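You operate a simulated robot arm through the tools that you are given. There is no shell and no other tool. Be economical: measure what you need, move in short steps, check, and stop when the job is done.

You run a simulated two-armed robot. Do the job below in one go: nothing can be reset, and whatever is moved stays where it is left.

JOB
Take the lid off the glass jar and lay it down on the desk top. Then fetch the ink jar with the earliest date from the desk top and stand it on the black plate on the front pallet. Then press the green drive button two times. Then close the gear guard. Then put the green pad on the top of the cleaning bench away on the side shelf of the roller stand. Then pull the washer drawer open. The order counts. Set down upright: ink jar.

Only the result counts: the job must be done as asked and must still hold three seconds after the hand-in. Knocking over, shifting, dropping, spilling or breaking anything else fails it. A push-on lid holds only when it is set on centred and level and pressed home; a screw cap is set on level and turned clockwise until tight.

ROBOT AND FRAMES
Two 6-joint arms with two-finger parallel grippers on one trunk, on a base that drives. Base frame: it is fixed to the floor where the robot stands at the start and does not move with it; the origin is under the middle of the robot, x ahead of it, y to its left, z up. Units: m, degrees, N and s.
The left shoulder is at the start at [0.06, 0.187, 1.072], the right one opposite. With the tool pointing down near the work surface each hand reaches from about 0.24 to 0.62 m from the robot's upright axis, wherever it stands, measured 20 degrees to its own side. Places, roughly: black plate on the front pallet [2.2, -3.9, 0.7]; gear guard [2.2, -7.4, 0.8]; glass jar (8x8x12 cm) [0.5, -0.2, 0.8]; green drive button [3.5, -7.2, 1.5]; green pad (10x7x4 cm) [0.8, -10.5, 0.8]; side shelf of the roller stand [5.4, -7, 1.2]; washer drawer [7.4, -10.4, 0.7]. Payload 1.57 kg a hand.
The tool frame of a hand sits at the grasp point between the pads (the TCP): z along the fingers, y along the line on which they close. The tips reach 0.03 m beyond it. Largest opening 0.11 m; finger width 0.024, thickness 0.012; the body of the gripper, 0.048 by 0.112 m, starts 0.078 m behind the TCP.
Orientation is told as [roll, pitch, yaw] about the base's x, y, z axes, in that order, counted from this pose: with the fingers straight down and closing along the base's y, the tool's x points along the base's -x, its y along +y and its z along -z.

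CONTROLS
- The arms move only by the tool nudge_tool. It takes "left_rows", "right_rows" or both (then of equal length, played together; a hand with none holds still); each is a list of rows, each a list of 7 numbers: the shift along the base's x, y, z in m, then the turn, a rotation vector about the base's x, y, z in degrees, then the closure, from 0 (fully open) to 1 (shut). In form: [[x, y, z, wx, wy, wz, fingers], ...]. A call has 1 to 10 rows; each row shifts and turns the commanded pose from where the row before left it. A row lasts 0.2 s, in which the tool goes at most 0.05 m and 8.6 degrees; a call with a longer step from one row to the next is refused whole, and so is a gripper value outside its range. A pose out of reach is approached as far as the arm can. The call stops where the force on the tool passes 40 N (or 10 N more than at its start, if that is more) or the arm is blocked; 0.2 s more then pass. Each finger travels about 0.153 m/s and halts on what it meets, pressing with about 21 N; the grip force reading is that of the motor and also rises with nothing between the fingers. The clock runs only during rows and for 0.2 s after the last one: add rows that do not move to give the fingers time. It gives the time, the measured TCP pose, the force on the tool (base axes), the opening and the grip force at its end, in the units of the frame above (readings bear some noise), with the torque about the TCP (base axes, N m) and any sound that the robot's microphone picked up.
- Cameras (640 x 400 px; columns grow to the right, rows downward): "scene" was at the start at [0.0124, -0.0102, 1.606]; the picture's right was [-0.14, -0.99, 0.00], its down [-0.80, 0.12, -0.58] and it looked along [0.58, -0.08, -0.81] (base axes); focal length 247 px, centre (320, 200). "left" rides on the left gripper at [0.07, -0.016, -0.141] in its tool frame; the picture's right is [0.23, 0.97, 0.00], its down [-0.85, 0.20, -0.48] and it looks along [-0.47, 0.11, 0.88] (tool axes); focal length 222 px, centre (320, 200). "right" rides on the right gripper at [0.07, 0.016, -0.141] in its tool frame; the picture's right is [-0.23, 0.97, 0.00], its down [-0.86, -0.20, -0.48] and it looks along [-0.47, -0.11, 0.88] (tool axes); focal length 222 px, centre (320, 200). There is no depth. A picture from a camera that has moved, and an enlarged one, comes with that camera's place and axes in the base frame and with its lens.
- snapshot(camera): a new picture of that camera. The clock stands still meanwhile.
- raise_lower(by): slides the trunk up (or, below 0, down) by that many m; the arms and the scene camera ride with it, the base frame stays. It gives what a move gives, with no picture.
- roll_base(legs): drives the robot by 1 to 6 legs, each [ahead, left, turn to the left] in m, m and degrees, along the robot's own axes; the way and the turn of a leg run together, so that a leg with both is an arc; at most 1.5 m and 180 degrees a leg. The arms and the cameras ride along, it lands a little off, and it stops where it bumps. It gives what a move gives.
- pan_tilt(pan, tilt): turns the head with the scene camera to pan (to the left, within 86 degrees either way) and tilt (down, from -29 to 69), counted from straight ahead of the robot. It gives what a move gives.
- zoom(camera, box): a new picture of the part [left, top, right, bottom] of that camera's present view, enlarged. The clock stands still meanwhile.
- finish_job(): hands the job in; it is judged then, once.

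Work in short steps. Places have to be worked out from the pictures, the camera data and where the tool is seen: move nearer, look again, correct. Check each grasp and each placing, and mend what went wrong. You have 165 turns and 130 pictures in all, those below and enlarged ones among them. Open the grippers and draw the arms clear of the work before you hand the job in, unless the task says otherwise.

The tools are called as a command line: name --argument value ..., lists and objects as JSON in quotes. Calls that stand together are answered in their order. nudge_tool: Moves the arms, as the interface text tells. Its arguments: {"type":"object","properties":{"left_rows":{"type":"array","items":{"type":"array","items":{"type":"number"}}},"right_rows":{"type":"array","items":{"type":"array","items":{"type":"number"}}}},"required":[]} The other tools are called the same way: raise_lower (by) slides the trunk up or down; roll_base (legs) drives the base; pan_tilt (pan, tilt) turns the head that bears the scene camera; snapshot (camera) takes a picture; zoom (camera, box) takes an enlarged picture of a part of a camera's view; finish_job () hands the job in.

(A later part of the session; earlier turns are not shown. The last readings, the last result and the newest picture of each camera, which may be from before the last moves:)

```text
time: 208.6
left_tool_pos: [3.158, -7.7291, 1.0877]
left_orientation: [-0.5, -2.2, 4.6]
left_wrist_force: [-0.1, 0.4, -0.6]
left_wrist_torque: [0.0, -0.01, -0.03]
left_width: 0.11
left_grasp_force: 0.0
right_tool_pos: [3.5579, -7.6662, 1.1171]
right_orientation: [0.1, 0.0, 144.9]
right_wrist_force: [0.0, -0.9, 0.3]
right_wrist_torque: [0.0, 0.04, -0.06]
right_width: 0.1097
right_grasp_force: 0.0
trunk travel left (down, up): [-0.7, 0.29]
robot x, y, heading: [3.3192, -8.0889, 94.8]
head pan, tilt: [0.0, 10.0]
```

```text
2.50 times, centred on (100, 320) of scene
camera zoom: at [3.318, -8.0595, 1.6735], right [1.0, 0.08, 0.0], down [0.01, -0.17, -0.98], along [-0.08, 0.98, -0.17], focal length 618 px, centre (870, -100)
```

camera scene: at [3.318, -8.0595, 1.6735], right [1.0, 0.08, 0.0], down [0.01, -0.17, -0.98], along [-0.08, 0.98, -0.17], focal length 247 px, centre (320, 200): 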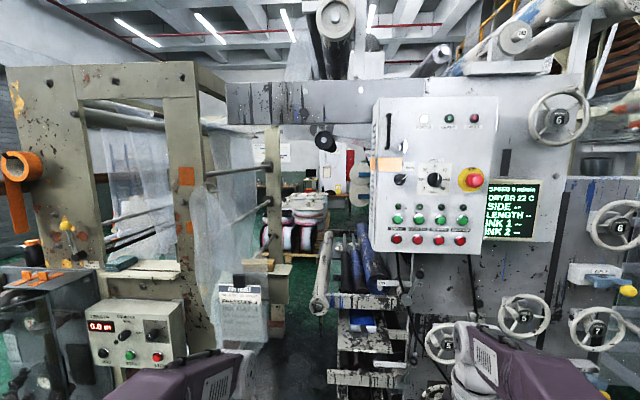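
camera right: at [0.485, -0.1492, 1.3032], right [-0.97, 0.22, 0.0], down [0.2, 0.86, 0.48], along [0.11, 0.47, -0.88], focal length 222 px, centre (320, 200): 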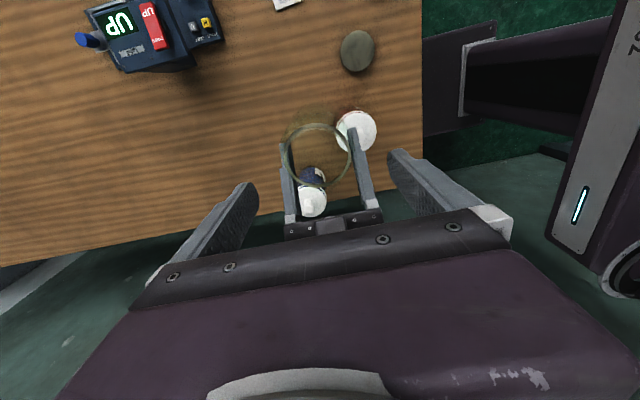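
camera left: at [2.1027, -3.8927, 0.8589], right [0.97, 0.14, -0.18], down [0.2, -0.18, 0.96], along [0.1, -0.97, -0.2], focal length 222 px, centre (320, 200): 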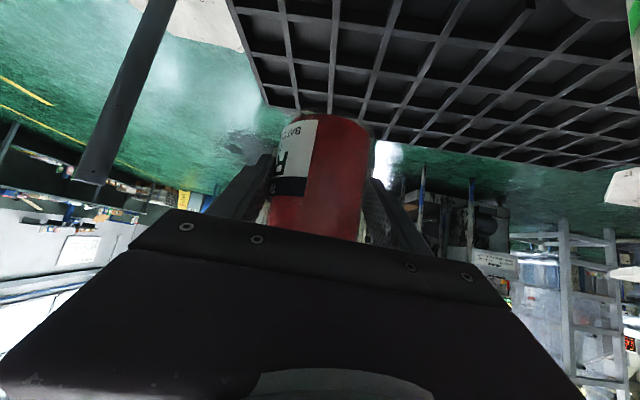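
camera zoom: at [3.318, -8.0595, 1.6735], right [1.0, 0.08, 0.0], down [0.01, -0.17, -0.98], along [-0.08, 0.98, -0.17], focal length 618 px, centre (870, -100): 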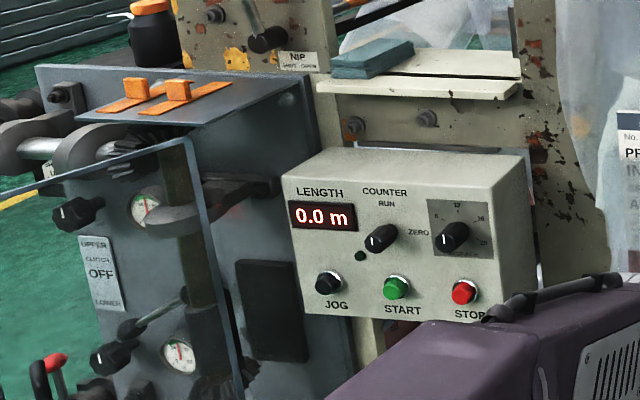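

The green DRIVE button is the leftmost big green one (above the "DRIVE" label), roughly at (3.5,-7.27,1.47). I square the heading, raise the trunk, and turn the right hand to point at the panel with fingers closed.

roll_base --legs '[[0, 0, -4.8]]'

raise_lower --by 0.25

nudge_tool --right_rows '[[0, -0.01, 0, 0, 0, -8.3, 1], [0, -0.01, 0, 0, 0, -8.3, 1], [0, -0.01, 0, 0, 0, -8.3, 1], [0, -0.01, 0, 0, 0, -8.3, 1], [0, 0, 0, 0, 0, -8.3, 1], [0, 0, 0, 0, 0, -8.3, 1], [0, 0, 0, 8.2, 0, 0, 1], [0, 0, 0, 8.2, 0, 0, 1], [0, 0, 0, 8.2, 0, 0, 1], [0, 0, 0, 8.2, 0, 0, 1]]' --left_rows '[[0, -0.02, 0, 0, 0, 0, 0], [0, -0.02, 0, 0, 0, 0, 0], [0, -0.02, 0, 0, 0, 0, 0], [0, 0, 0, 0, 0, 0, 0], [0, 0, 0, 0, 0, 0, 0], [0, 0, 0, 0, 0, 0, 0], [0, 0, 0, 0, 0, 0, 0], [0, 0, 0, 0, 0, 0, 0], [0, 0, 0, 0, 0, 0, 0], [0, 0, 0, 0, 0, 0, 0]]'

nudge_tool --right_rows '[[0, 0, 0, 8.2, 0, 0, 1], [0, 0, 0, 8.2, 0, 0, 1], [0, 0, 0, 8.2, 0, 0, 1], [0, 0, 0, 8.2, 0, 0, 1], [0, 0, 0, 8.2, 0, 0, 1], [0, 0, 0, 8.2, 0, 0, 1], [0, 0, 0, 8.0, 0, 0, 1]]'

snapshot --camera "right"

snapshot --camera "scene"

```text
time: 209.5
left_tool_pos: [3.1866, -7.7174, 1.0871]
left_orientation: [-0.4, -2.2, -0.2]
left_wrist_force: [0.4, -0.1, 0.3]
left_wrist_torque: [-0.01, -0.02, -0.03]
left_width: 0.11
left_grasp_force: 0.0
right_tool_pos: [3.5915, -7.6879, 1.1169]
right_orientation: [0.0, 0.1, 140.0]
right_wrist_force: [-0.6, -0.2, -0.8]
right_wrist_torque: [0.01, 0.02, 0.02]
right_width: 0.1102
right_grasp_force: 0.0
trunk travel left (down, up): [-0.7, 0.29]
robot x, y, heading: [3.3187, -8.0904, 89.7]
head pan, tilt: [0.0, 10.0]
```

```text
time: 212.1
left_tool_pos: [3.1885, -7.7186, 1.3378]
left_orientation: [-0.6, -2.2, -0.1]
left_wrist_force: [-0.4, -0.1, 0.0]
left_wrist_torque: [0.0, -0.01, 0.0]
left_width: 0.1099
left_grasp_force: 0.1
right_tool_pos: [3.5935, -7.6867, 1.3673]
right_orientation: [0.0, 0.0, 140.1]
right_wrist_force: [0.5, -0.2, -0.8]
right_wrist_torque: [0.0, 0.03, 0.01]
right_width: 0.11
right_grasp_force: 0.0
trunk travel left (down, up): [-0.95, 0.04]
robot x, y, heading: [3.3227, -8.094, 90.1]
head pan, tilt: [0.0, 10.0]
```

```text
time: 214.3
left_tool_pos: [3.1861, -7.7768, 1.3374]
left_orientation: [-0.4, -2.3, -0.2]
left_wrist_force: [-0.9, 0.4, -0.3]
left_wrist_torque: [-0.01, -0.02, 0.03]
left_width: 0.11
left_grasp_force: 0.0
right_tool_pos: [3.5929, -7.7292, 1.3678]
right_orientation: [-0.1, -32.9, 90.2]
right_wrist_force: [0.7, 0.0, -0.1]
right_wrist_torque: [0.03, 0.01, 0.02]
right_width: 0.0
right_grasp_force: 21.1
trunk travel left (down, up): [-0.95, 0.04]
robot x, y, heading: [3.3198, -8.0938, 90.0]
head pan, tilt: [0.0, 10.0]
```

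```text
time: 215.9
left_tool_pos: [3.1875, -7.7753, 1.3384]
left_orientation: [-0.4, -2.3, -0.2]
left_wrist_force: [-0.4, -0.2, 0.5]
left_wrist_torque: [0.0, 0.0, 0.0]
left_width: 0.11
left_grasp_force: 0.1
right_tool_pos: [3.6715, -7.6381, 1.4292]
right_orientation: [-14.6, -90.0, 104.5]
right_wrist_force: [-0.6, 1.0, 0.4]
right_wrist_torque: [-0.02, 0.01, 0.03]
right_width: 0.0
right_grasp_force: 20.9
right hand out of reach, approached as far as the arm can: row 1, 2, 3, 4, 5, 6, 7
trunk travel left (down, up): [-0.95, 0.04]
robot x, y, heading: [3.3219, -8.0937, 89.7]
head pan, tilt: [0.0, 10.0]
```

```text
49 pictures are left
camera right: at [3.6534, -7.7794, 1.3592], right [-0.97, 0.0, 0.23], down [0.2, -0.48, 0.86], along [0.11, 0.88, 0.46], focal length 222 px, centre (320, 200)
```

right: 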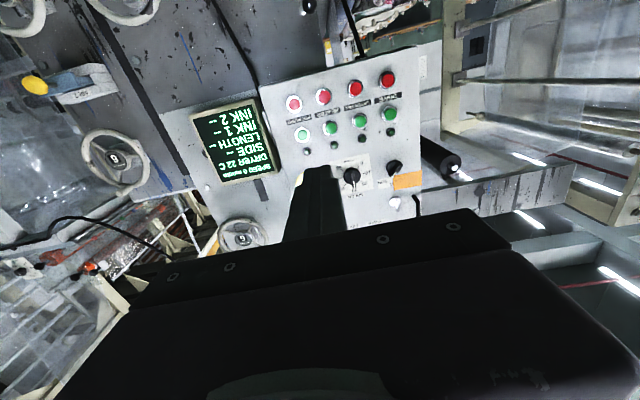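

```text
48 pictures are left
camera scene: at [3.3225, -8.058, 1.9235], right [1.0, 0.0, 0.0], down [0.0, -0.17, -0.98], along [0.0, 0.98, -0.17], focal length 247 px, centre (320, 200)
```

scene: 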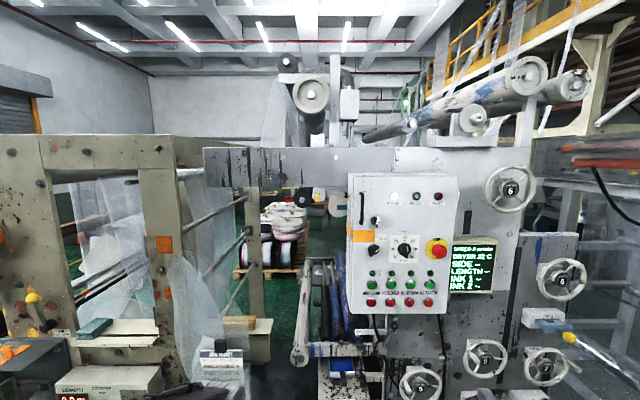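

Triangulating both views puts the DRIVE button at (3.512,-7.228,1.463). I drive 0.21 m closer, then bring the closed tip ~6 cm in front of it.

roll_base --legs '[[0.21, 0, 0]]'

nudge_tool --right_rows '[[-0.016, 0.04, 0.019, 0, 0, 0, 1], [-0.016, 0.04, 0.019, 0, 0, 0, 1], [-0.016, 0.04, 0.019, 0, 0, 0, 1], [-0.016, 0.04, 0.019, 0, 0, 0, 1], [-0.017, 0.03, 0.019, 0, 0, 0, 1], [0, 0, 0, 0, 0, 0, 1]]'

snapshot --camera "right"

zoom --camera "scene" --box '[320, 150, 520, 350]'

```text
time: 217.5
left_tool_pos: [3.1843, -7.5729, 1.3375]
left_orientation: [-0.2, -2.3, 0.1]
left_wrist_force: [0.4, -0.5, -0.1]
left_wrist_torque: [0.05, 0.01, -0.02]
left_width: 0.1099
left_grasp_force: 0.0
right_tool_pos: [3.6665, -7.4331, 1.4323]
right_orientation: [-143.4, -90.0, -126.2]
right_wrist_force: [0.5, -0.4, -0.1]
right_wrist_torque: [-0.02, 0.0, -0.01]
right_width: 0.0
right_grasp_force: 21.2
trunk travel left (down, up): [-0.95, 0.04]
robot x, y, heading: [3.3183, -7.8801, 90.5]
head pan, tilt: [0.0, 10.0]
```

```text
time: 218.7
left_tool_pos: [3.1849, -7.5751, 1.3397]
left_orientation: [-0.1, -2.3, 0.0]
left_wrist_force: [0.3, -0.6, -0.3]
left_wrist_torque: [0.07, 0.01, 0.01]
left_width: 0.1098
left_grasp_force: 0.0
right_tool_pos: [3.5944, -7.2644, 1.5164]
right_orientation: [1.6, -89.6, 88.6]
right_wrist_force: [-0.2, 0.2, 0.2]
right_wrist_torque: [-0.04, -0.02, -0.04]
right_width: 0.0
right_grasp_force: 20.7
trunk travel left (down, up): [-0.95, 0.04]
robot x, y, heading: [3.3173, -7.8841, 90.3]
head pan, tilt: [0.0, 10.0]
stopped in row 5 (right hand): the force on the tool passed its limit (the readings are from after the stop); the commanded pose is now the measured one
```

```text
47 pictures are left
camera right: at [3.5772, -7.4048, 1.4463], right [-0.97, 0.0, 0.23], down [0.2, -0.47, 0.86], along [0.11, 0.88, 0.46], focal length 222 px, centre (320, 200)
```

right: 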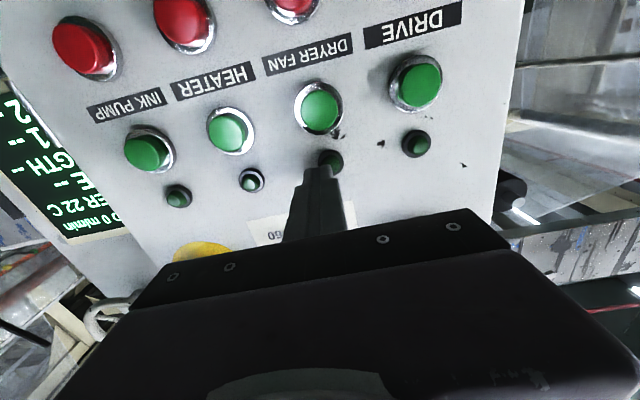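

```text
2.00 times, centred on (420, 250) of scene
camera zoom: at [3.3197, -7.861, 1.9238], right [1.0, 0.0, 0.0], down [0.0, -0.17, -0.99], along [0.0, 0.99, -0.17], focal length 494 px, centre (120, 100)
```

zoom: 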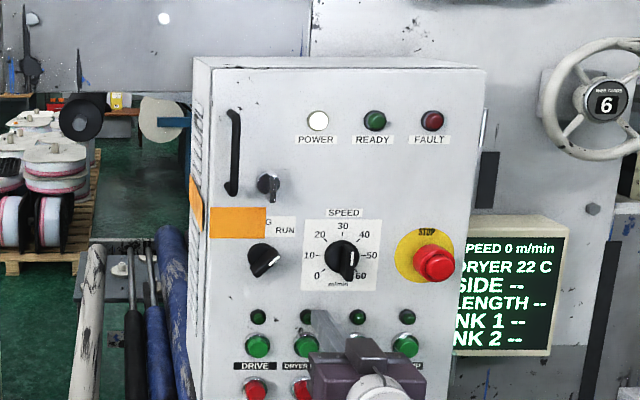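

The tip touched the panel face (y≈-7.234) by the dryer-fan lamp, no button pressed – the commanded pose had been the measured one. I back off 5 cm and move sideways to line up with DRIVE at (3.515, 1.462).

nudge_tool --right_rows '[[0, -0.03, 0, 0, 0, 0, 1], [0, -0.025, 0, 0, 0, 0, 1], [-0.04, 0, -0.027, 0, 0, 0, 1], [-0.039, 0, -0.027, 0, 0, 0, 1], [0, 0, 0, 0, 0, 0, 1]]'

snapshot --camera "right"

```text
time: 219.9
left_tool_pos: [3.1857, -7.5684, 1.3379]
left_orientation: [-0.5, -2.2, 0.0]
left_wrist_force: [0.3, -0.1, 0.5]
left_wrist_torque: [0.01, 0.01, 0.01]
left_width: 0.11
left_grasp_force: 0.1
right_tool_pos: [3.5637, -7.3143, 1.4678]
right_orientation: [13.2, -89.1, 77.9]
right_wrist_force: [0.7, -1.0, 0.6]
right_wrist_torque: [-0.02, 0.01, 0.01]
right_width: 0.0
right_grasp_force: 21.2
right hand out of reach, approached as far as the arm can: row 3, 4
trunk travel left (down, up): [-0.95, 0.04]
robot x, y, heading: [3.3219, -7.8799, 90.1]
head pan, tilt: [0.0, 10.0]
```

```text
45 pictures are left
camera right: at [3.5505, -7.4577, 1.4005], right [-0.97, -0.02, 0.23], down [0.21, -0.46, 0.86], along [0.09, 0.89, 0.45], focal length 222 px, centre (320, 200)
```

right: 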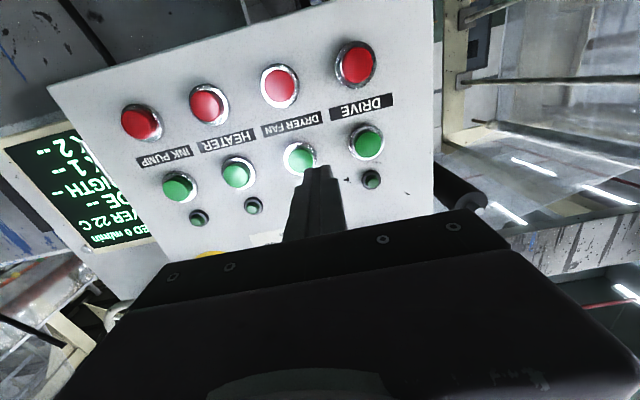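

The arm can't come further inward here, so I shift the base 6 cm left and 6 cm back, keeping the hand aligned, and check again.

roll_base --legs '[[-0.06, 0.06, 0]]'

nudge_tool --right_rows '[[0.01, 0.02, -0.003, 0, 0, 0, 1], [0, 0.02, -0.003, 0, 0, 0, 1], [0, 0, 0, 0, 0, 0, 1]]'

snapshot --camera "right"

```text
time: 221.0
left_tool_pos: [3.1349, -7.617, 1.3359]
left_orientation: [-0.8, -1.9, 0.0]
left_wrist_force: [0.9, 1.8, -0.7]
left_wrist_torque: [-0.11, 0.04, 0.03]
left_width: 0.1099
left_grasp_force: 0.1
right_tool_pos: [3.5131, -7.3639, 1.4629]
right_orientation: [21.6, -88.4, 69.7]
right_wrist_force: [0.4, 1.4, -0.3]
right_wrist_torque: [0.05, -0.01, 0.06]
right_width: 0.0
right_grasp_force: 20.8
trunk travel left (down, up): [-0.95, 0.04]
robot x, y, heading: [3.2594, -7.9412, 89.9]
head pan, tilt: [0.0, 10.0]
```

```text
time: 221.8
left_tool_pos: [3.1257, -7.6252, 1.3371]
left_orientation: [-0.5, -2.3, 0.0]
left_wrist_force: [-0.7, 0.2, 0.0]
left_wrist_torque: [0.03, 0.02, 0.0]
left_width: 0.1097
left_grasp_force: 0.0
right_tool_pos: [3.5157, -7.3332, 1.4623]
right_orientation: [10.2, -89.0, 81.2]
right_wrist_force: [-0.5, 0.2, -0.3]
right_wrist_torque: [0.01, 0.0, -0.03]
right_width: 0.0
right_grasp_force: 21.0
trunk travel left (down, up): [-0.95, 0.04]
robot x, y, heading: [3.2646, -7.9441, 90.2]
head pan, tilt: [0.0, 10.0]
```

```text
44 pictures are left
camera right: at [3.5023, -7.4753, 1.3936], right [-0.97, -0.02, 0.23], down [0.21, -0.46, 0.86], along [0.09, 0.89, 0.45], focal length 222 px, centre (320, 200)
```

right: 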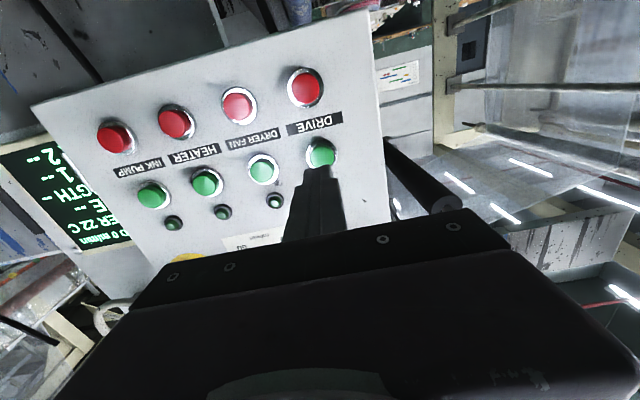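

The fingertip is lined up with the DRIVE button. Press slowly, listening for a click.

nudge_tool --right_rows '[[-0.001, 0.025, -0.003, 0, 0, 0, 1], [0, 0.015, 0, 0, 0, 0, 1], [0, 0.005, 0, 0, 0, 0, 1], [0, 0.005, 0, 0, 0, 0, 1], [0, 0.004, 0, 0, 0, 0, 1]]'

```text
time: 223.0
left_tool_pos: [3.1281, -7.6243, 1.3383]
left_orientation: [-0.5, -2.2, 0.0]
left_wrist_force: [0.1, 1.1, 0.1]
left_wrist_torque: [-0.03, -0.03, 0.02]
left_width: 0.1098
left_grasp_force: 0.0
right_tool_pos: [3.5167, -7.2764, 1.458]
right_orientation: [11.0, -88.9, 80.2]
right_wrist_force: [0.2, 1.4, 0.1]
right_wrist_torque: [-0.01, -0.02, -0.02]
right_width: 0.0
right_grasp_force: 20.6
trunk travel left (down, up): [-0.95, 0.04]
robot x, y, heading: [3.2631, -7.9434, 90.1]
head pan, tilt: [0.0, 10.0]
```

nudge_tool --right_rows '[[0, 0.003, 0, 0, 0, 0, 1], [0, 0.003, 0, 0, 0, 0, 1], [0, 0.003, 0, 0, 0, 0, 1]]'

```text
time: 223.8
left_tool_pos: [3.1264, -7.6271, 1.3368]
left_orientation: [-0.5, -2.2, 0.0]
left_wrist_force: [0.2, -1.0, -0.6]
left_wrist_torque: [-0.01, -0.03, 0.02]
left_width: 0.1099
left_grasp_force: 0.2
right_tool_pos: [3.5155, -7.2686, 1.4595]
right_orientation: [11.0, -89.0, 80.4]
right_wrist_force: [-0.1, -0.6, 0.5]
right_wrist_torque: [-0.02, -0.02, 0.02]
right_width: 0.0
right_grasp_force: 21.0
trunk travel left (down, up): [-0.95, 0.04]
robot x, y, heading: [3.2609, -7.9432, 90.2]
head pan, tilt: [0.0, 10.0]
```

nudge_tool --right_rows '[[0, 0.003, 0, 0, 0, 0, 1], [0, 0.003, 0, 0, 0, 0, 1]]'

zoom --camera "right" --box '[240, 60, 420, 220]'

```text
time: 224.4
left_tool_pos: [3.1256, -7.6278, 1.3375]
left_orientation: [-0.3, -2.2, 0.0]
left_wrist_force: [0.2, -0.1, 0.0]
left_wrist_torque: [0.02, -0.02, -0.01]
left_width: 0.1098
left_grasp_force: 0.0
right_tool_pos: [3.5138, -7.2654, 1.4597]
right_orientation: [13.5, -89.0, 78.0]
right_wrist_force: [1.6, -2.7, 0.0]
right_wrist_torque: [0.04, 0.02, -0.06]
right_width: 0.0
right_grasp_force: 21.1
trunk travel left (down, up): [-0.95, 0.04]
robot x, y, heading: [3.2662, -7.9418, 89.9]
head pan, tilt: [0.0, 10.0]
heard: click
```

```text
2.50 times, centred on (330, 140) of right
camera zoom: at [3.5016, -7.4083, 1.392], right [-0.97, -0.02, 0.23], down [0.22, -0.46, 0.86], along [0.09, 0.89, 0.45], focal length 555 px, centre (295, 350)
```

zoom: 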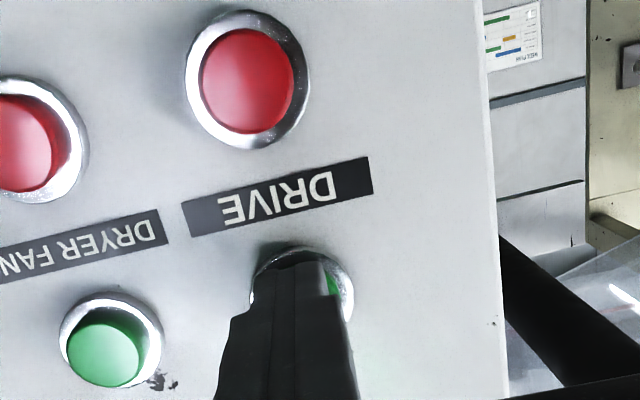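

Heard one click. Release by 2.5 cm and press a second time.

nudge_tool --right_rows '[[0, -0.012, 0, 0, 0, 0, 1], [0, -0.012, 0, 0, 0, 0, 1], [0, 0, 0, 0, 0, 0, 1], [0, 0, 0, 0, 0, 0, 1]]'

nudge_tool --right_rows '[[0, 0.012, 0, 0, 0, 0, 1], [0, 0.008, 0, 0, 0, 0, 1], [0, 0.003, 0, 0, 0, 0, 1], [0, 0.002, 0, 0, 0, 0, 1]]'

```text
time: 225.4
left_tool_pos: [3.1264, -7.6246, 1.3364]
left_orientation: [-0.5, -2.4, 0.0]
left_wrist_force: [1.5, -0.2, -0.1]
left_wrist_torque: [0.02, -0.02, 0.04]
left_width: 0.1099
left_grasp_force: 0.0
right_tool_pos: [3.5128, -7.2882, 1.4563]
right_orientation: [10.2, -88.9, 81.5]
right_wrist_force: [-0.2, 1.0, -0.1]
right_wrist_torque: [-0.02, 0.01, -0.02]
right_width: 0.0
right_grasp_force: 21.1
trunk travel left (down, up): [-0.95, 0.04]
robot x, y, heading: [3.2646, -7.9409, 90.0]
head pan, tilt: [0.0, 10.0]
```

```text
time: 226.4
left_tool_pos: [3.1268, -7.6276, 1.3368]
left_orientation: [-0.4, -2.2, 0.1]
left_wrist_force: [-0.4, 0.4, 0.3]
left_wrist_torque: [0.01, 0.0, -0.01]
left_width: 0.1097
left_grasp_force: 0.0
right_tool_pos: [3.5135, -7.2658, 1.4593]
right_orientation: [11.2, -89.0, 80.4]
right_wrist_force: [-0.8, -4.2, 0.1]
right_wrist_torque: [0.04, -0.04, -0.01]
right_width: 0.0001
right_grasp_force: 21.4
trunk travel left (down, up): [-0.95, 0.04]
robot x, y, heading: [3.2614, -7.9421, 89.7]
head pan, tilt: [0.0, 10.0]
heard: click
```

Two clicks heard. I back the hand off, drive back and left to face the gear guard, whose hinge top I triangulate at (2.28,-7.34,1.19) with the free edge near (2.20,-7.51).

nudge_tool --right_rows '[[0, -0.02, 0, 0, 0, 0, 1], [0, -0.02, 0, 0, 0, 0, 1]]'

roll_base --legs '[[-0.3, 0, 0], [0, 1.0, 0]]'

raise_lower --by -0.4

pan_tilt --pan 8 --tilt 32

snapshot --camera "scene"

```text
time: 227.0
left_tool_pos: [3.1267, -7.6278, 1.3372]
left_orientation: [-0.4, -2.3, 0.2]
left_wrist_force: [0.3, -0.3, -0.2]
left_wrist_torque: [0.05, 0.04, 0.0]
left_width: 0.1101
left_grasp_force: 0.0
right_tool_pos: [3.5135, -7.305, 1.4603]
right_orientation: [12.1, -89.1, 79.5]
right_wrist_force: [-0.2, 0.6, -0.4]
right_wrist_torque: [0.02, 0.0, -0.01]
right_width: 0.0001
right_grasp_force: 21.0
trunk travel left (down, up): [-0.95, 0.04]
robot x, y, heading: [3.2646, -7.9415, 90.1]
head pan, tilt: [0.0, 10.0]
```

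```text
time: 233.9
left_tool_pos: [2.0941, -7.9347, 1.3374]
left_orientation: [-0.5, -2.2, 0.6]
left_wrist_force: [0.4, -0.2, 0.5]
left_wrist_torque: [0.02, -0.02, -0.02]
left_width: 0.1099
left_grasp_force: 0.1
right_tool_pos: [2.4785, -7.6101, 1.459]
right_orientation: [13.7, -89.0, 78.3]
right_wrist_force: [0.0, -0.6, -0.1]
right_wrist_torque: [0.0, 0.0, 0.01]
right_width: 0.0
right_grasp_force: 21.3
trunk travel left (down, up): [-0.95, 0.04]
robot x, y, heading: [2.2336, -8.2486, 91.0]
head pan, tilt: [0.0, 10.0]
```

```text
time: 237.8
left_tool_pos: [2.0949, -7.9358, 0.935]
left_orientation: [-0.5, -2.3, 0.6]
left_wrist_force: [0.5, 0.5, 0.5]
left_wrist_torque: [0.02, 0.03, 0.01]
left_width: 0.1102
left_grasp_force: 0.1
right_tool_pos: [2.4783, -7.6106, 1.0592]
right_orientation: [10.8, -89.0, 81.1]
right_wrist_force: [0.2, 0.2, 0.5]
right_wrist_torque: [0.01, 0.03, -0.03]
right_width: 0.0
right_grasp_force: 20.9
trunk travel left (down, up): [-0.55, 0.44]
robot x, y, heading: [2.2372, -8.2511, 90.6]
head pan, tilt: [0.0, 10.0]
```

```text
time: 238.6
left_tool_pos: [2.094, -7.9356, 0.9369]
left_orientation: [-0.5, -2.3, 0.6]
left_wrist_force: [-0.1, -1.0, 0.3]
left_wrist_torque: [-0.02, -0.01, -0.02]
left_width: 0.11
left_grasp_force: 0.0
right_tool_pos: [2.4776, -7.6108, 1.0584]
right_orientation: [10.8, -89.1, 81.3]
right_wrist_force: [-0.5, -0.1, 0.0]
right_wrist_torque: [0.01, 0.0, 0.0]
right_width: 0.0001
right_grasp_force: 21.0
trunk travel left (down, up): [-0.55, 0.44]
robot x, y, heading: [2.2317, -8.2502, 90.5]
head pan, tilt: [8.0, 32.0]
```

```text
42 pictures are left
camera scene: at [2.2206, -8.2206, 1.4881], right [0.99, 0.15, 0.0], down [0.08, -0.52, -0.85], along [-0.13, 0.84, -0.53], focal length 247 px, centre (320, 200)
```

scene: 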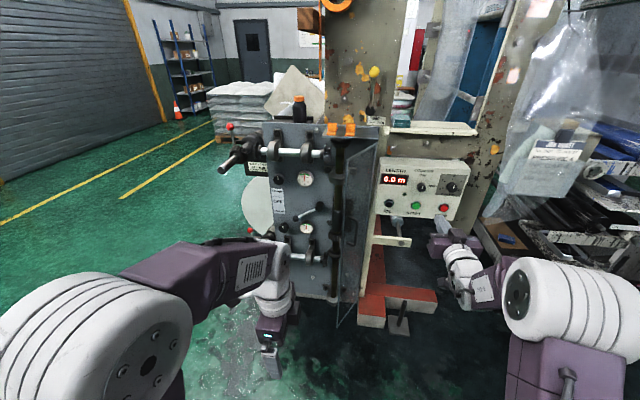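

zoom --camera "scene" --box '[220, 90, 420, 350]'

```text
1.54 times, centred on (320, 220) of scene
camera zoom: at [2.2206, -8.2206, 1.4881], right [0.99, 0.15, 0.0], down [0.08, -0.52, -0.85], along [-0.13, 0.84, -0.53], focal length 380 px, centre (320, 169)
```

zoom: 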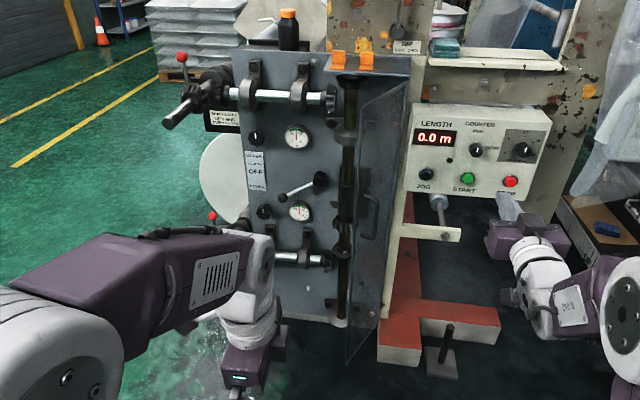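

Guard geometry confirmed: hinge at (2.295,-7.338), free edge (2.197,-7.515), z 0.3–1.19; it closes toward -x. I'll turn to heading 120° so the pointing right hand pushes the outer face along its natural direction.

roll_base --legs '[[-0.02, -0.17, 0], [0, 0, 29.5]]'

pan_tilt --pan -8 --tilt 32

snapshot --camera "scene"

```text
time: 241.6
left_tool_pos: [2.1259, -8.0641, 0.9376]
left_orientation: [-0.6, -2.3, 30.6]
left_wrist_force: [-0.2, -0.5, 0.2]
left_wrist_torque: [0.03, 0.0, 0.0]
left_width: 0.1099
left_grasp_force: 0.1
right_tool_pos: [2.2961, -7.5905, 1.0598]
right_orientation: [10.4, -89.1, 111.6]
right_wrist_force: [0.0, -0.5, 0.3]
right_wrist_torque: [0.01, -0.01, 0.03]
right_width: 0.0002
right_grasp_force: 21.2
trunk travel left (down, up): [-0.55, 0.44]
robot x, y, heading: [2.4017, -8.2672, 120.6]
head pan, tilt: [8.0, 32.0]
```

```text
time: 242.3
left_tool_pos: [2.1266, -8.0635, 0.9376]
left_orientation: [-0.5, -2.3, 30.5]
left_wrist_force: [0.2, -0.4, -0.4]
left_wrist_torque: [0.02, 0.04, 0.02]
left_width: 0.1098
left_grasp_force: 0.0
right_tool_pos: [2.2962, -7.5905, 1.0599]
right_orientation: [10.7, -89.0, 111.4]
right_wrist_force: [0.3, -0.6, 0.3]
right_wrist_torque: [-0.02, -0.01, 0.01]
right_width: 0.0001
right_grasp_force: 21.0
trunk travel left (down, up): [-0.55, 0.44]
robot x, y, heading: [2.402, -8.2661, 120.7]
head pan, tilt: [-8.0, 32.0]
```

```text
40 pictures are left
camera scene: at [2.3998, -8.2358, 1.4881], right [0.92, 0.39, 0.0], down [0.2, -0.49, -0.85], along [-0.33, 0.78, -0.53], focal length 247 px, centre (320, 200)
```

scene: 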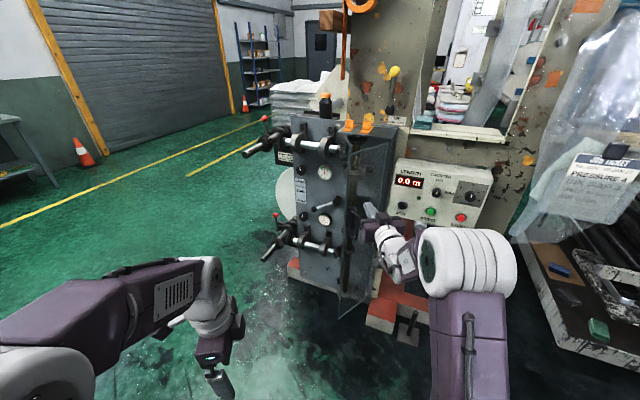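

The hand is right behind the open pane. I advance and push along the door's arc, first half.

nudge_tool --right_rows '[[-0.027, 0.04, 0, 0, 0, 0, 1], [-0.027, 0.04, 0, 0, 0, 0, 1], [-0.0375, 0.024, 0, 0, 0, 0, 1], [-0.028, 0.032, 0, 0, 0, 0, 1], [0, 0, 0, 0, 0, 0, 1]]'

zoom --camera "scene" --box '[250, 90, 470, 320]'

```text
time: 243.6
left_tool_pos: [2.1273, -8.0654, 0.9379]
left_orientation: [-0.4, -2.3, 30.6]
left_wrist_force: [0.1, 0.3, 0.1]
left_wrist_torque: [0.0, 0.01, -0.01]
left_width: 0.11
left_grasp_force: 0.1
right_tool_pos: [2.1791, -7.4508, 1.0599]
right_orientation: [12.0, -88.9, 109.9]
right_wrist_force: [0.0, -0.7, 0.2]
right_wrist_torque: [-0.01, -0.04, 0.0]
right_width: 0.0002
right_grasp_force: 20.9
right hand out of reach, approached as far as the arm can: row 3
trunk travel left (down, up): [-0.55, 0.44]
robot x, y, heading: [2.4042, -8.2656, 120.6]
head pan, tilt: [-8.0, 32.0]
```

```text
1.74 times, centred on (360, 205) of scene
camera zoom: at [2.4006, -8.237, 1.4881], right [0.92, 0.39, 0.0], down [0.2, -0.49, -0.85], along [-0.33, 0.78, -0.53], focal length 430 px, centre (250, 191)
```

zoom: 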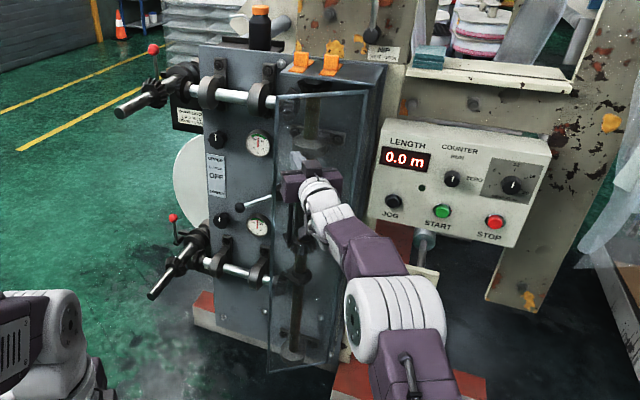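

The door is following well. Continue the arc to fully closed.

nudge_tool --right_rows '[[-0.018, 0.036, 0, 0, 0, 0, 1], [-0.008, 0.035, 0, 0, 0, 0, 1], [0, 0.01, 0, 0, 0, 0, 1], [0, 0.006, 0, 0, 0, 0, 1]]'

zoom --camera "scene" --box '[250, 90, 470, 320]'

```text
time: 244.6
left_tool_pos: [2.1266, -8.064, 0.9378]
left_orientation: [-0.5, -2.3, 30.5]
left_wrist_force: [-0.4, 0.4, 0.1]
left_wrist_torque: [0.02, -0.01, 0.02]
left_width: 0.1101
left_grasp_force: 0.0
right_tool_pos: [2.1845, -7.4213, 1.0541]
right_orientation: [9.4, -89.0, 112.5]
right_wrist_force: [-0.6, 0.2, 0.2]
right_wrist_torque: [0.0, -0.01, -0.02]
right_width: 0.0001
right_grasp_force: 21.2
right hand out of reach, approached as far as the arm can: row 1, 2, 3, 4
trunk travel left (down, up): [-0.55, 0.44]
robot x, y, heading: [2.3994, -8.2655, 120.7]
head pan, tilt: [-8.0, 32.0]
```

```text
1.74 times, centred on (360, 205) of scene
camera zoom: at [2.4002, -8.2362, 1.4881], right [0.92, 0.39, 0.0], down [0.2, -0.49, -0.85], along [-0.33, 0.78, -0.53], focal length 430 px, centre (250, 191)
```

zoom: 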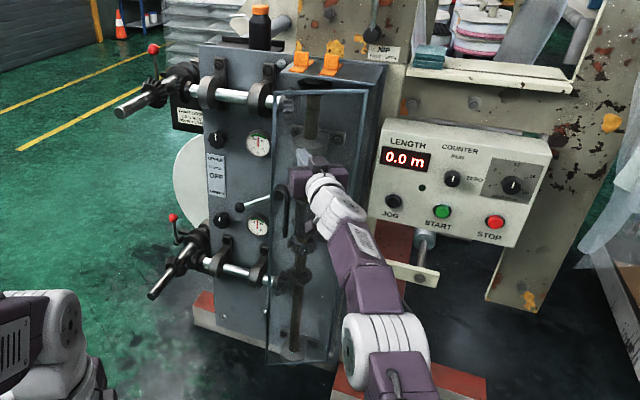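

The arm is at its reach limit; I drive the base forward 5 cm so that the hand pushes the pane the rest of the way.

roll_base --legs '[[0.05, 0, 0]]'

zoom --camera "scene" --box '[250, 90, 470, 320]'

```text
time: 245.5
left_tool_pos: [2.1004, -8.0202, 0.936]
left_orientation: [-0.5, -2.3, 30.6]
left_wrist_force: [0.1, 0.1, -0.5]
left_wrist_torque: [-0.02, 0.0, -0.01]
left_width: 0.1102
left_grasp_force: 0.0
right_tool_pos: [2.1585, -7.3767, 1.053]
right_orientation: [10.3, -89.0, 111.8]
right_wrist_force: [-0.7, -0.5, -0.3]
right_wrist_torque: [0.05, 0.02, 0.0]
right_width: 0.0001
right_grasp_force: 21.0
trunk travel left (down, up): [-0.55, 0.44]
robot x, y, heading: [2.3825, -8.2248, 120.5]
head pan, tilt: [-8.0, 32.0]
```

```text
1.74 times, centred on (360, 205) of scene
camera zoom: at [2.3741, -8.1923, 1.4881], right [0.92, 0.39, 0.0], down [0.2, -0.49, -0.85], along [-0.33, 0.78, -0.53], focal length 430 px, centre (250, 191)
```

zoom: 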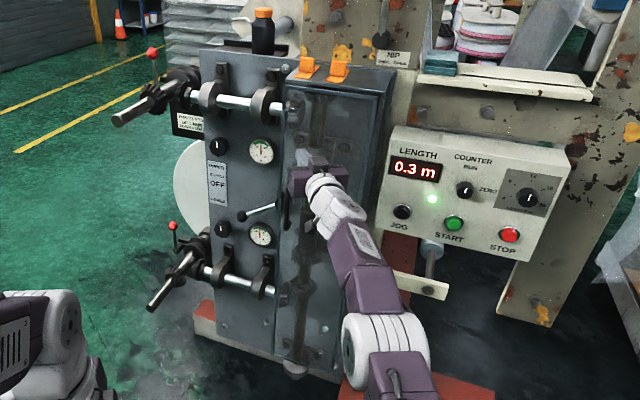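

The pane looks closed and the counter started (interlock made). I push 1.5 cm more to be sure it's fully home.

roll_base --legs '[[0.015, 0, 0]]'

```text
time: 246.2
left_tool_pos: [2.0937, -8.0089, 0.9375]
left_orientation: [-0.5, -2.4, 30.8]
left_wrist_force: [0.3, 0.0, -0.1]
left_wrist_torque: [0.03, 0.01, 0.01]
left_width: 0.1098
left_grasp_force: 0.1
right_tool_pos: [2.1509, -7.3645, 1.0529]
right_orientation: [10.5, -89.0, 111.4]
right_wrist_force: [0.0, -0.7, -0.4]
right_wrist_torque: [-0.04, 0.02, -0.01]
right_width: 0.0
right_grasp_force: 20.9
trunk travel left (down, up): [-0.55, 0.44]
robot x, y, heading: [2.3716, -8.2105, 120.9]
head pan, tilt: [-8.0, 32.0]
```

roll_base --legs '[[0.02, 0, 0]]'

zoom --camera "scene" --box '[250, 90, 470, 320]'

```text
time: 247.0
left_tool_pos: [2.0908, -8.0044, 0.9372]
left_orientation: [-0.3, -2.3, 30.6]
left_wrist_force: [-0.5, 0.1, 0.4]
left_wrist_torque: [0.02, 0.02, -0.02]
left_width: 0.1101
left_grasp_force: 0.0
right_tool_pos: [2.1485, -7.3616, 1.0548]
right_orientation: [4.2, -89.0, 117.9]
right_wrist_force: [8.4, -19.3, 0.5]
right_wrist_torque: [0.17, 0.08, -0.1]
right_width: 0.0
right_grasp_force: 20.9
trunk travel left (down, up): [-0.55, 0.44]
robot x, y, heading: [2.3654, -8.2038, 120.5]
head pan, tilt: [-8.0, 32.0]
stopped in leg 1: the force on the tool passed its limit (the readings are from after the stop); the commanded pose is now the measured one
```

```text
1.74 times, centred on (360, 205) of scene
camera zoom: at [2.3651, -8.1784, 1.4882], right [0.92, 0.39, 0.0], down [0.2, -0.49, -0.85], along [-0.33, 0.78, -0.53], focal length 430 px, centre (250, 191)
```

zoom: 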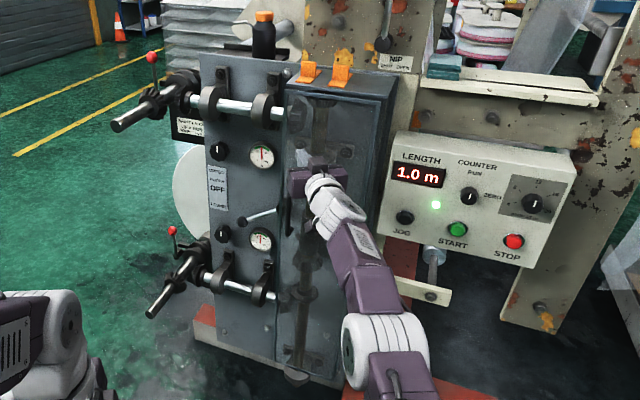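

Now the stop is felt (≈21 N) and the pane is closed with the machine running. I back off, turn to face -y, and drive towards the cleaning bench.

roll_base --legs '[[-0.4, 0, 0], [0, 0, 149.5], [1.0, 0, 0], [0, -1.3, 0]]'

pan_tilt --pan 0 --tilt 25

snapshot --camera "scene"

```text
time: 263.9
left_tool_pos: [2.0675, -9.8809, 0.9379]
left_orientation: [-0.7, -2.1, -176.5]
left_wrist_force: [-0.6, 0.7, 0.3]
left_wrist_torque: [-0.01, -0.07, 0.02]
left_width: 0.1097
left_grasp_force: 0.0
right_tool_pos: [1.7387, -10.4271, 1.0518]
right_orientation: [5.0, -89.1, -88.7]
right_wrist_force: [9.2, 1.0, -0.9]
right_wrist_torque: [-0.05, 0.09, -0.14]
right_width: 0.0
right_grasp_force: 20.6
trunk travel left (down, up): [-0.55, 0.44]
robot x, y, heading: [1.9129, -9.5747, -86.4]
head pan, tilt: [-8.0, 32.0]
stopped in leg 4: the force on the tool passed its limit (the readings are from after the stop); the commanded pose is now the measured one
```

```text
time: 264.6
left_tool_pos: [2.0713, -9.8812, 0.9374]
left_orientation: [-0.6, -2.2, -176.4]
left_wrist_force: [-0.9, -0.2, 0.3]
left_wrist_torque: [0.01, 0.01, -0.04]
left_width: 0.1101
left_grasp_force: 0.1
right_tool_pos: [1.7372, -10.4285, 1.0511]
right_orientation: [-0.1, -89.0, -83.7]
right_wrist_force: [7.8, 1.2, 0.1]
right_wrist_torque: [0.04, 0.0, -0.12]
right_width: 0.0001
right_grasp_force: 21.3
trunk travel left (down, up): [-0.55, 0.44]
robot x, y, heading: [1.9153, -9.5707, -86.1]
head pan, tilt: [0.0, 25.0]
```

```text
35 pictures are left
camera scene: at [1.9187, -9.6069, 1.4991], right [-1.0, -0.06, 0.0], down [-0.03, 0.42, -0.91], along [0.06, -0.9, -0.42], focal length 247 px, centre (320, 200)
```

scene: 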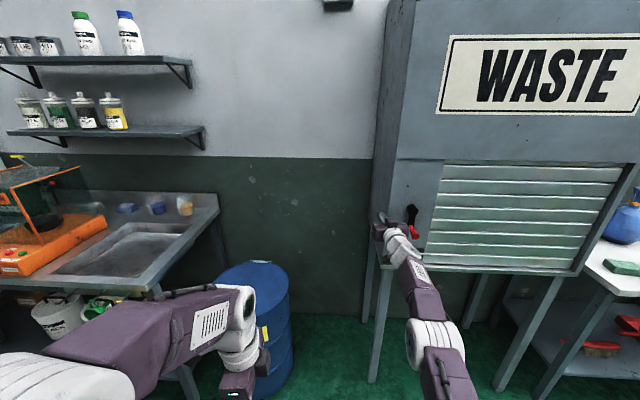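

The right hand brushed the side of the WASTE cabinet. I move off it (left, then back), and fold the right hand to point down; the green pad is visible on the bench further right.

roll_base --legs '[[0, 0.06, 0], [-0.4, 0, -4]]'

nudge_tool --right_rows '[[0, 0.04, 0, 8, 0, 0, 1], [0, 0.04, 0, 8, 0, 0, 1], [0, 0.04, 0, 8, 0, 0, 0], [0, 0.04, 0, 8, 0, 0, 0], [0, 0.02, 0, 8, 0, 0, 0], [0, 0.02, 0, 8, 0, 0, 0], [0, 0, 0, 8, 0, 0, 0], [0, 0, 0, 8, 0, 0, 0], [0, 0, 0, 8, 0, 0, 0], [0, 0, 0, 8, 0, 0, 0]]'

nudge_tool --right_rows '[[0, 0, 0, 8, 0, 0, 0], [0, 0, 0, 0, 0, 0, 0]]'

snapshot --camera "scene"

```text
time: 267.6
left_tool_pos: [2.0956, -9.4986, 0.9378]
left_orientation: [-0.6, -2.3, -179.8]
left_wrist_force: [0.2, 0.5, 0.2]
left_wrist_torque: [0.03, 0.0, 0.01]
left_width: 0.1099
left_grasp_force: 0.0
right_tool_pos: [1.7306, -10.0232, 1.0506]
right_orientation: [3.9, -89.0, -91.2]
right_wrist_force: [0.5, 0.1, 0.7]
right_wrist_torque: [0.05, 0.0, 0.0]
right_width: 0.0
right_grasp_force: 21.4
trunk travel left (down, up): [-0.55, 0.44]
robot x, y, heading: [1.962, -9.1858, -89.8]
head pan, tilt: [0.0, 25.0]
```

```text
time: 269.8
left_tool_pos: [2.0958, -9.4988, 0.937]
left_orientation: [-0.7, -2.3, -179.8]
left_wrist_force: [-0.3, -0.2, 0.6]
left_wrist_torque: [0.0, 0.0, 0.01]
left_width: 0.1102
left_grasp_force: 0.1
right_tool_pos: [1.7336, -9.761, 1.022]
right_orientation: [2.9, -8.9, -90.1]
right_wrist_force: [-0.6, -0.8, -0.8]
right_wrist_torque: [0.0, 0.03, 0.03]
right_width: 0.1097
right_grasp_force: 0.0
right hand out of reach, approached as far as the arm can: row 9, 10
trunk travel left (down, up): [-0.55, 0.44]
robot x, y, heading: [1.9604, -9.1798, -89.4]
head pan, tilt: [0.0, 25.0]
```

```text
time: 270.4
left_tool_pos: [2.0952, -9.4986, 0.9378]
left_orientation: [-0.6, -2.4, -179.8]
left_wrist_force: [-0.4, 0.0, -0.1]
left_wrist_torque: [-0.03, -0.03, -0.01]
left_width: 0.1102
left_grasp_force: 0.0
right_tool_pos: [1.737, -9.7332, 1.0115]
right_orientation: [2.8, -0.8, -89.9]
right_wrist_force: [-0.2, 0.0, -0.8]
right_wrist_torque: [0.01, -0.02, -0.03]
right_width: 0.11
right_grasp_force: 0.0
right hand out of reach, approached as far as the arm can: row 1
trunk travel left (down, up): [-0.55, 0.44]
robot x, y, heading: [1.9607, -9.1787, -90.3]
head pan, tilt: [0.0, 25.0]
```

```text
34 pictures are left
camera scene: at [1.9596, -9.2149, 1.4992], right [-1.0, 0.0, 0.0], down [0.0, 0.42, -0.91], along [0.0, -0.91, -0.42], focal length 247 px, centre (320, 200)
```

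scene: 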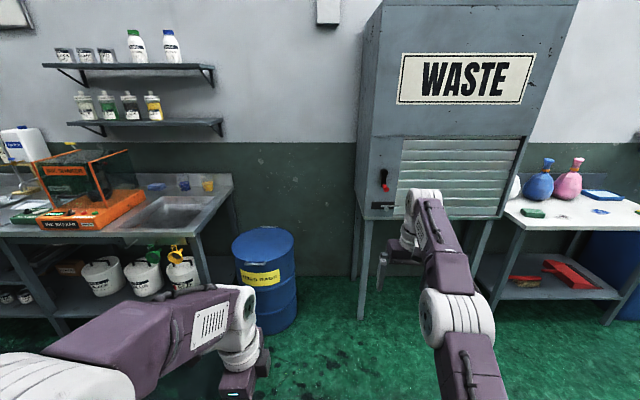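

Pad sits at about (0.67,-10.54). I go ahead 0.3 m (clear of the blue bench behind), then strafe right 1.2 m.

roll_base --legs '[[0.28, 0, 0], [0, -1.2, 0]]'

pan_tilt --pan -5 --tilt 40

snapshot --camera "scene"

```text
time: 277.9
left_tool_pos: [0.9399, -9.7914, 0.9373]
left_orientation: [-0.6, -2.3, -179.0]
left_wrist_force: [-0.6, 0.3, -1.0]
left_wrist_torque: [-0.02, -0.02, 0.01]
left_width: 0.11
left_grasp_force: 0.1
right_tool_pos: [0.5838, -10.0306, 1.0108]
right_orientation: [2.8, -1.0, -89.3]
right_wrist_force: [-0.3, -0.2, 0.6]
right_wrist_torque: [-0.02, 0.0, -0.03]
right_width: 0.11
right_grasp_force: 0.0
trunk travel left (down, up): [-0.55, 0.44]
robot x, y, heading: [0.8003, -9.4793, -88.9]
head pan, tilt: [0.0, 25.0]
```

```text
time: 278.6
left_tool_pos: [0.9396, -9.7924, 0.9369]
left_orientation: [-0.5, -2.3, -179.1]
left_wrist_force: [-0.6, 0.1, 0.2]
left_wrist_torque: [-0.01, 0.03, 0.01]
left_width: 0.1101
left_grasp_force: 0.0
right_tool_pos: [0.5828, -10.0312, 1.012]
right_orientation: [2.8, -1.0, -89.4]
right_wrist_force: [-0.6, -0.2, 0.0]
right_wrist_torque: [0.03, 0.05, -0.02]
right_width: 0.11
right_grasp_force: 0.0
trunk travel left (down, up): [-0.55, 0.44]
robot x, y, heading: [0.7974, -9.4771, -89.0]
head pan, tilt: [-5.0, 40.0]
```

```text
33 pictures are left
camera scene: at [0.7921, -9.5028, 1.4759], right [-1.0, 0.07, 0.0], down [0.04, 0.64, -0.77], along [-0.05, -0.76, -0.64], focal length 247 px, centre (320, 200)
```

scene: 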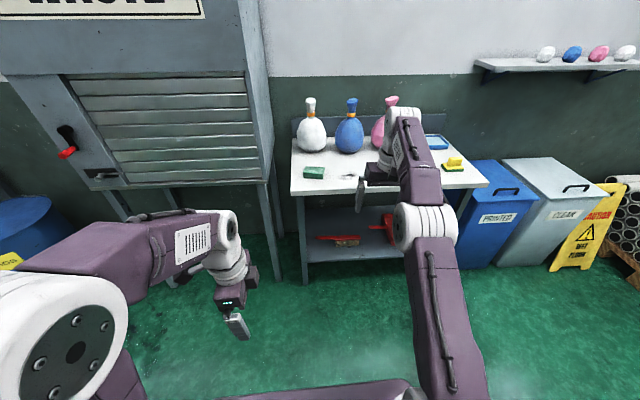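

Pad is at about (0.755,-10.52), long side along x, so I grip across y – the left hand is already turned that way. I retract the right hand and drive in with the pad slightly to my left.

nudge_tool --right_rows '[[0, 0.03, 0.03, 0, 0, 0, 0], [0, 0.03, 0.03, 0, 0, 0, 0], [0, 0.03, 0.03, 0, 0, 0, 0], [0, 0.03, 0.03, 0, 0, 0, 0], [0, 0.03, 0.02, 0, 0, 0, 0]]'

roll_base --legs '[[0.48, -0.17, -1]]'

pan_tilt --pan 12 --tilt 50

snapshot --camera "scene"

snapshot --camera "left"

```text
time: 279.8
left_tool_pos: [0.9396, -9.7905, 0.9372]
left_orientation: [-0.4, -2.3, -178.9]
left_wrist_force: [0.5, -0.1, 0.2]
left_wrist_torque: [0.03, 0.0, 0.02]
left_width: 0.11
left_grasp_force: 0.1
right_tool_pos: [0.5834, -9.8788, 1.1549]
right_orientation: [2.7, -1.1, -89.3]
right_wrist_force: [0.6, 0.4, -0.7]
right_wrist_torque: [-0.01, 0.0, 0.0]
right_width: 0.1102
right_grasp_force: 0.0
trunk travel left (down, up): [-0.55, 0.44]
robot x, y, heading: [0.7978, -9.4811, -88.8]
head pan, tilt: [-5.0, 40.0]
```

```text
time: 282.8
left_tool_pos: [0.7636, -10.2688, 0.9371]
left_orientation: [-0.5, -2.2, 179.4]
left_wrist_force: [-0.6, 0.3, -0.2]
left_wrist_torque: [0.02, 0.0, 0.04]
left_width: 0.1096
left_grasp_force: 0.1
right_tool_pos: [0.4052, -10.3494, 1.1549]
right_orientation: [2.8, -1.0, -90.6]
right_wrist_force: [0.5, -0.1, -0.4]
right_wrist_torque: [0.0, 0.02, 0.0]
right_width: 0.1098
right_grasp_force: 0.1
trunk travel left (down, up): [-0.55, 0.44]
robot x, y, heading: [0.6351, -9.9492, -90.4]
head pan, tilt: [-5.0, 40.0]
```

```text
time: 283.6
left_tool_pos: [0.7623, -10.2689, 0.9367]
left_orientation: [-0.5, -2.2, 179.6]
left_wrist_force: [0.7, -0.4, -1.0]
left_wrist_torque: [-0.03, -0.02, 0.04]
left_width: 0.1099
left_grasp_force: 0.1
right_tool_pos: [0.4053, -10.3488, 1.1556]
right_orientation: [2.7, -1.0, -90.7]
right_wrist_force: [-0.5, -0.1, 0.0]
right_wrist_torque: [0.01, -0.04, 0.05]
right_width: 0.11
right_grasp_force: 0.1
trunk travel left (down, up): [-0.55, 0.44]
robot x, y, heading: [0.631, -9.9545, -90.3]
head pan, tilt: [12.0, 50.0]
```

```text
32 pictures are left
camera scene: at [0.6468, -9.9666, 1.4617], right [-0.98, -0.2, 0.0], down [-0.15, 0.75, -0.64], along [0.13, -0.63, -0.77], focal length 247 px, centre (320, 200)
```

scene: 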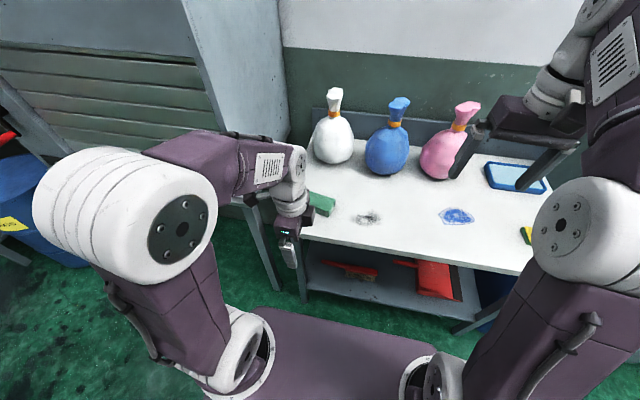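

```text
31 pictures are left
camera left: at [0.8381, -10.2542, 1.0743], right [0.22, -0.98, -0.02], down [-0.84, -0.2, 0.51], along [-0.5, -0.1, -0.86], focal length 222 px, centre (320, 200)
```

left: 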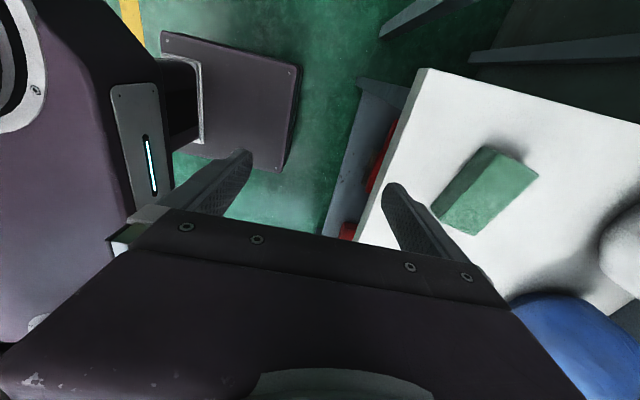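

Pad centre (0.743,-10.496), rotated about -13°. I move the left hand above it with that yaw and check.

nudge_tool --left_rows '[[0, -0.045, 0, 0, 0, -7, 0], [-0.005, -0.045, 0, 0, 0, -6.5, 0], [-0.005, -0.045, 0, 0, 0, 0, 0], [-0.005, -0.045, 0, 0, 0, 0, 0], [-0.004, -0.046, 0, 0, 0, 0, 0], [0, 0, -0.04, 0, 0, 0, 0], [0, 0, 0, 0, 0, 0, 0]]'

snapshot --camera "left"

```text
time: 285.2
left_tool_pos: [0.7458, -10.4954, 0.8961]
left_orientation: [-0.6, -2.3, 166.1]
left_wrist_force: [-0.1, -0.4, -0.7]
left_wrist_torque: [-0.01, -0.03, -0.03]
left_width: 0.11
left_grasp_force: 0.0
right_tool_pos: [0.4054, -10.3482, 1.1552]
right_orientation: [2.8, -1.0, -90.6]
right_wrist_force: [0.6, -0.2, -0.6]
right_wrist_torque: [0.0, 0.0, 0.01]
right_width: 0.1097
right_grasp_force: 0.1
trunk travel left (down, up): [-0.55, 0.44]
robot x, y, heading: [0.632, -9.9525, -90.3]
head pan, tilt: [12.0, 50.0]
```

```text
30 pictures are left
camera left: at [0.8226, -10.4998, 1.0328], right [-0.02, -1.0, -0.02], down [-0.86, 0.0, 0.51], along [-0.51, 0.02, -0.86], focal length 222 px, centre (320, 200)
```

left: 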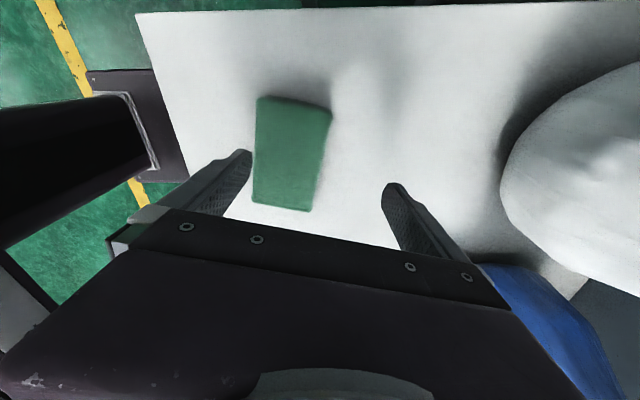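

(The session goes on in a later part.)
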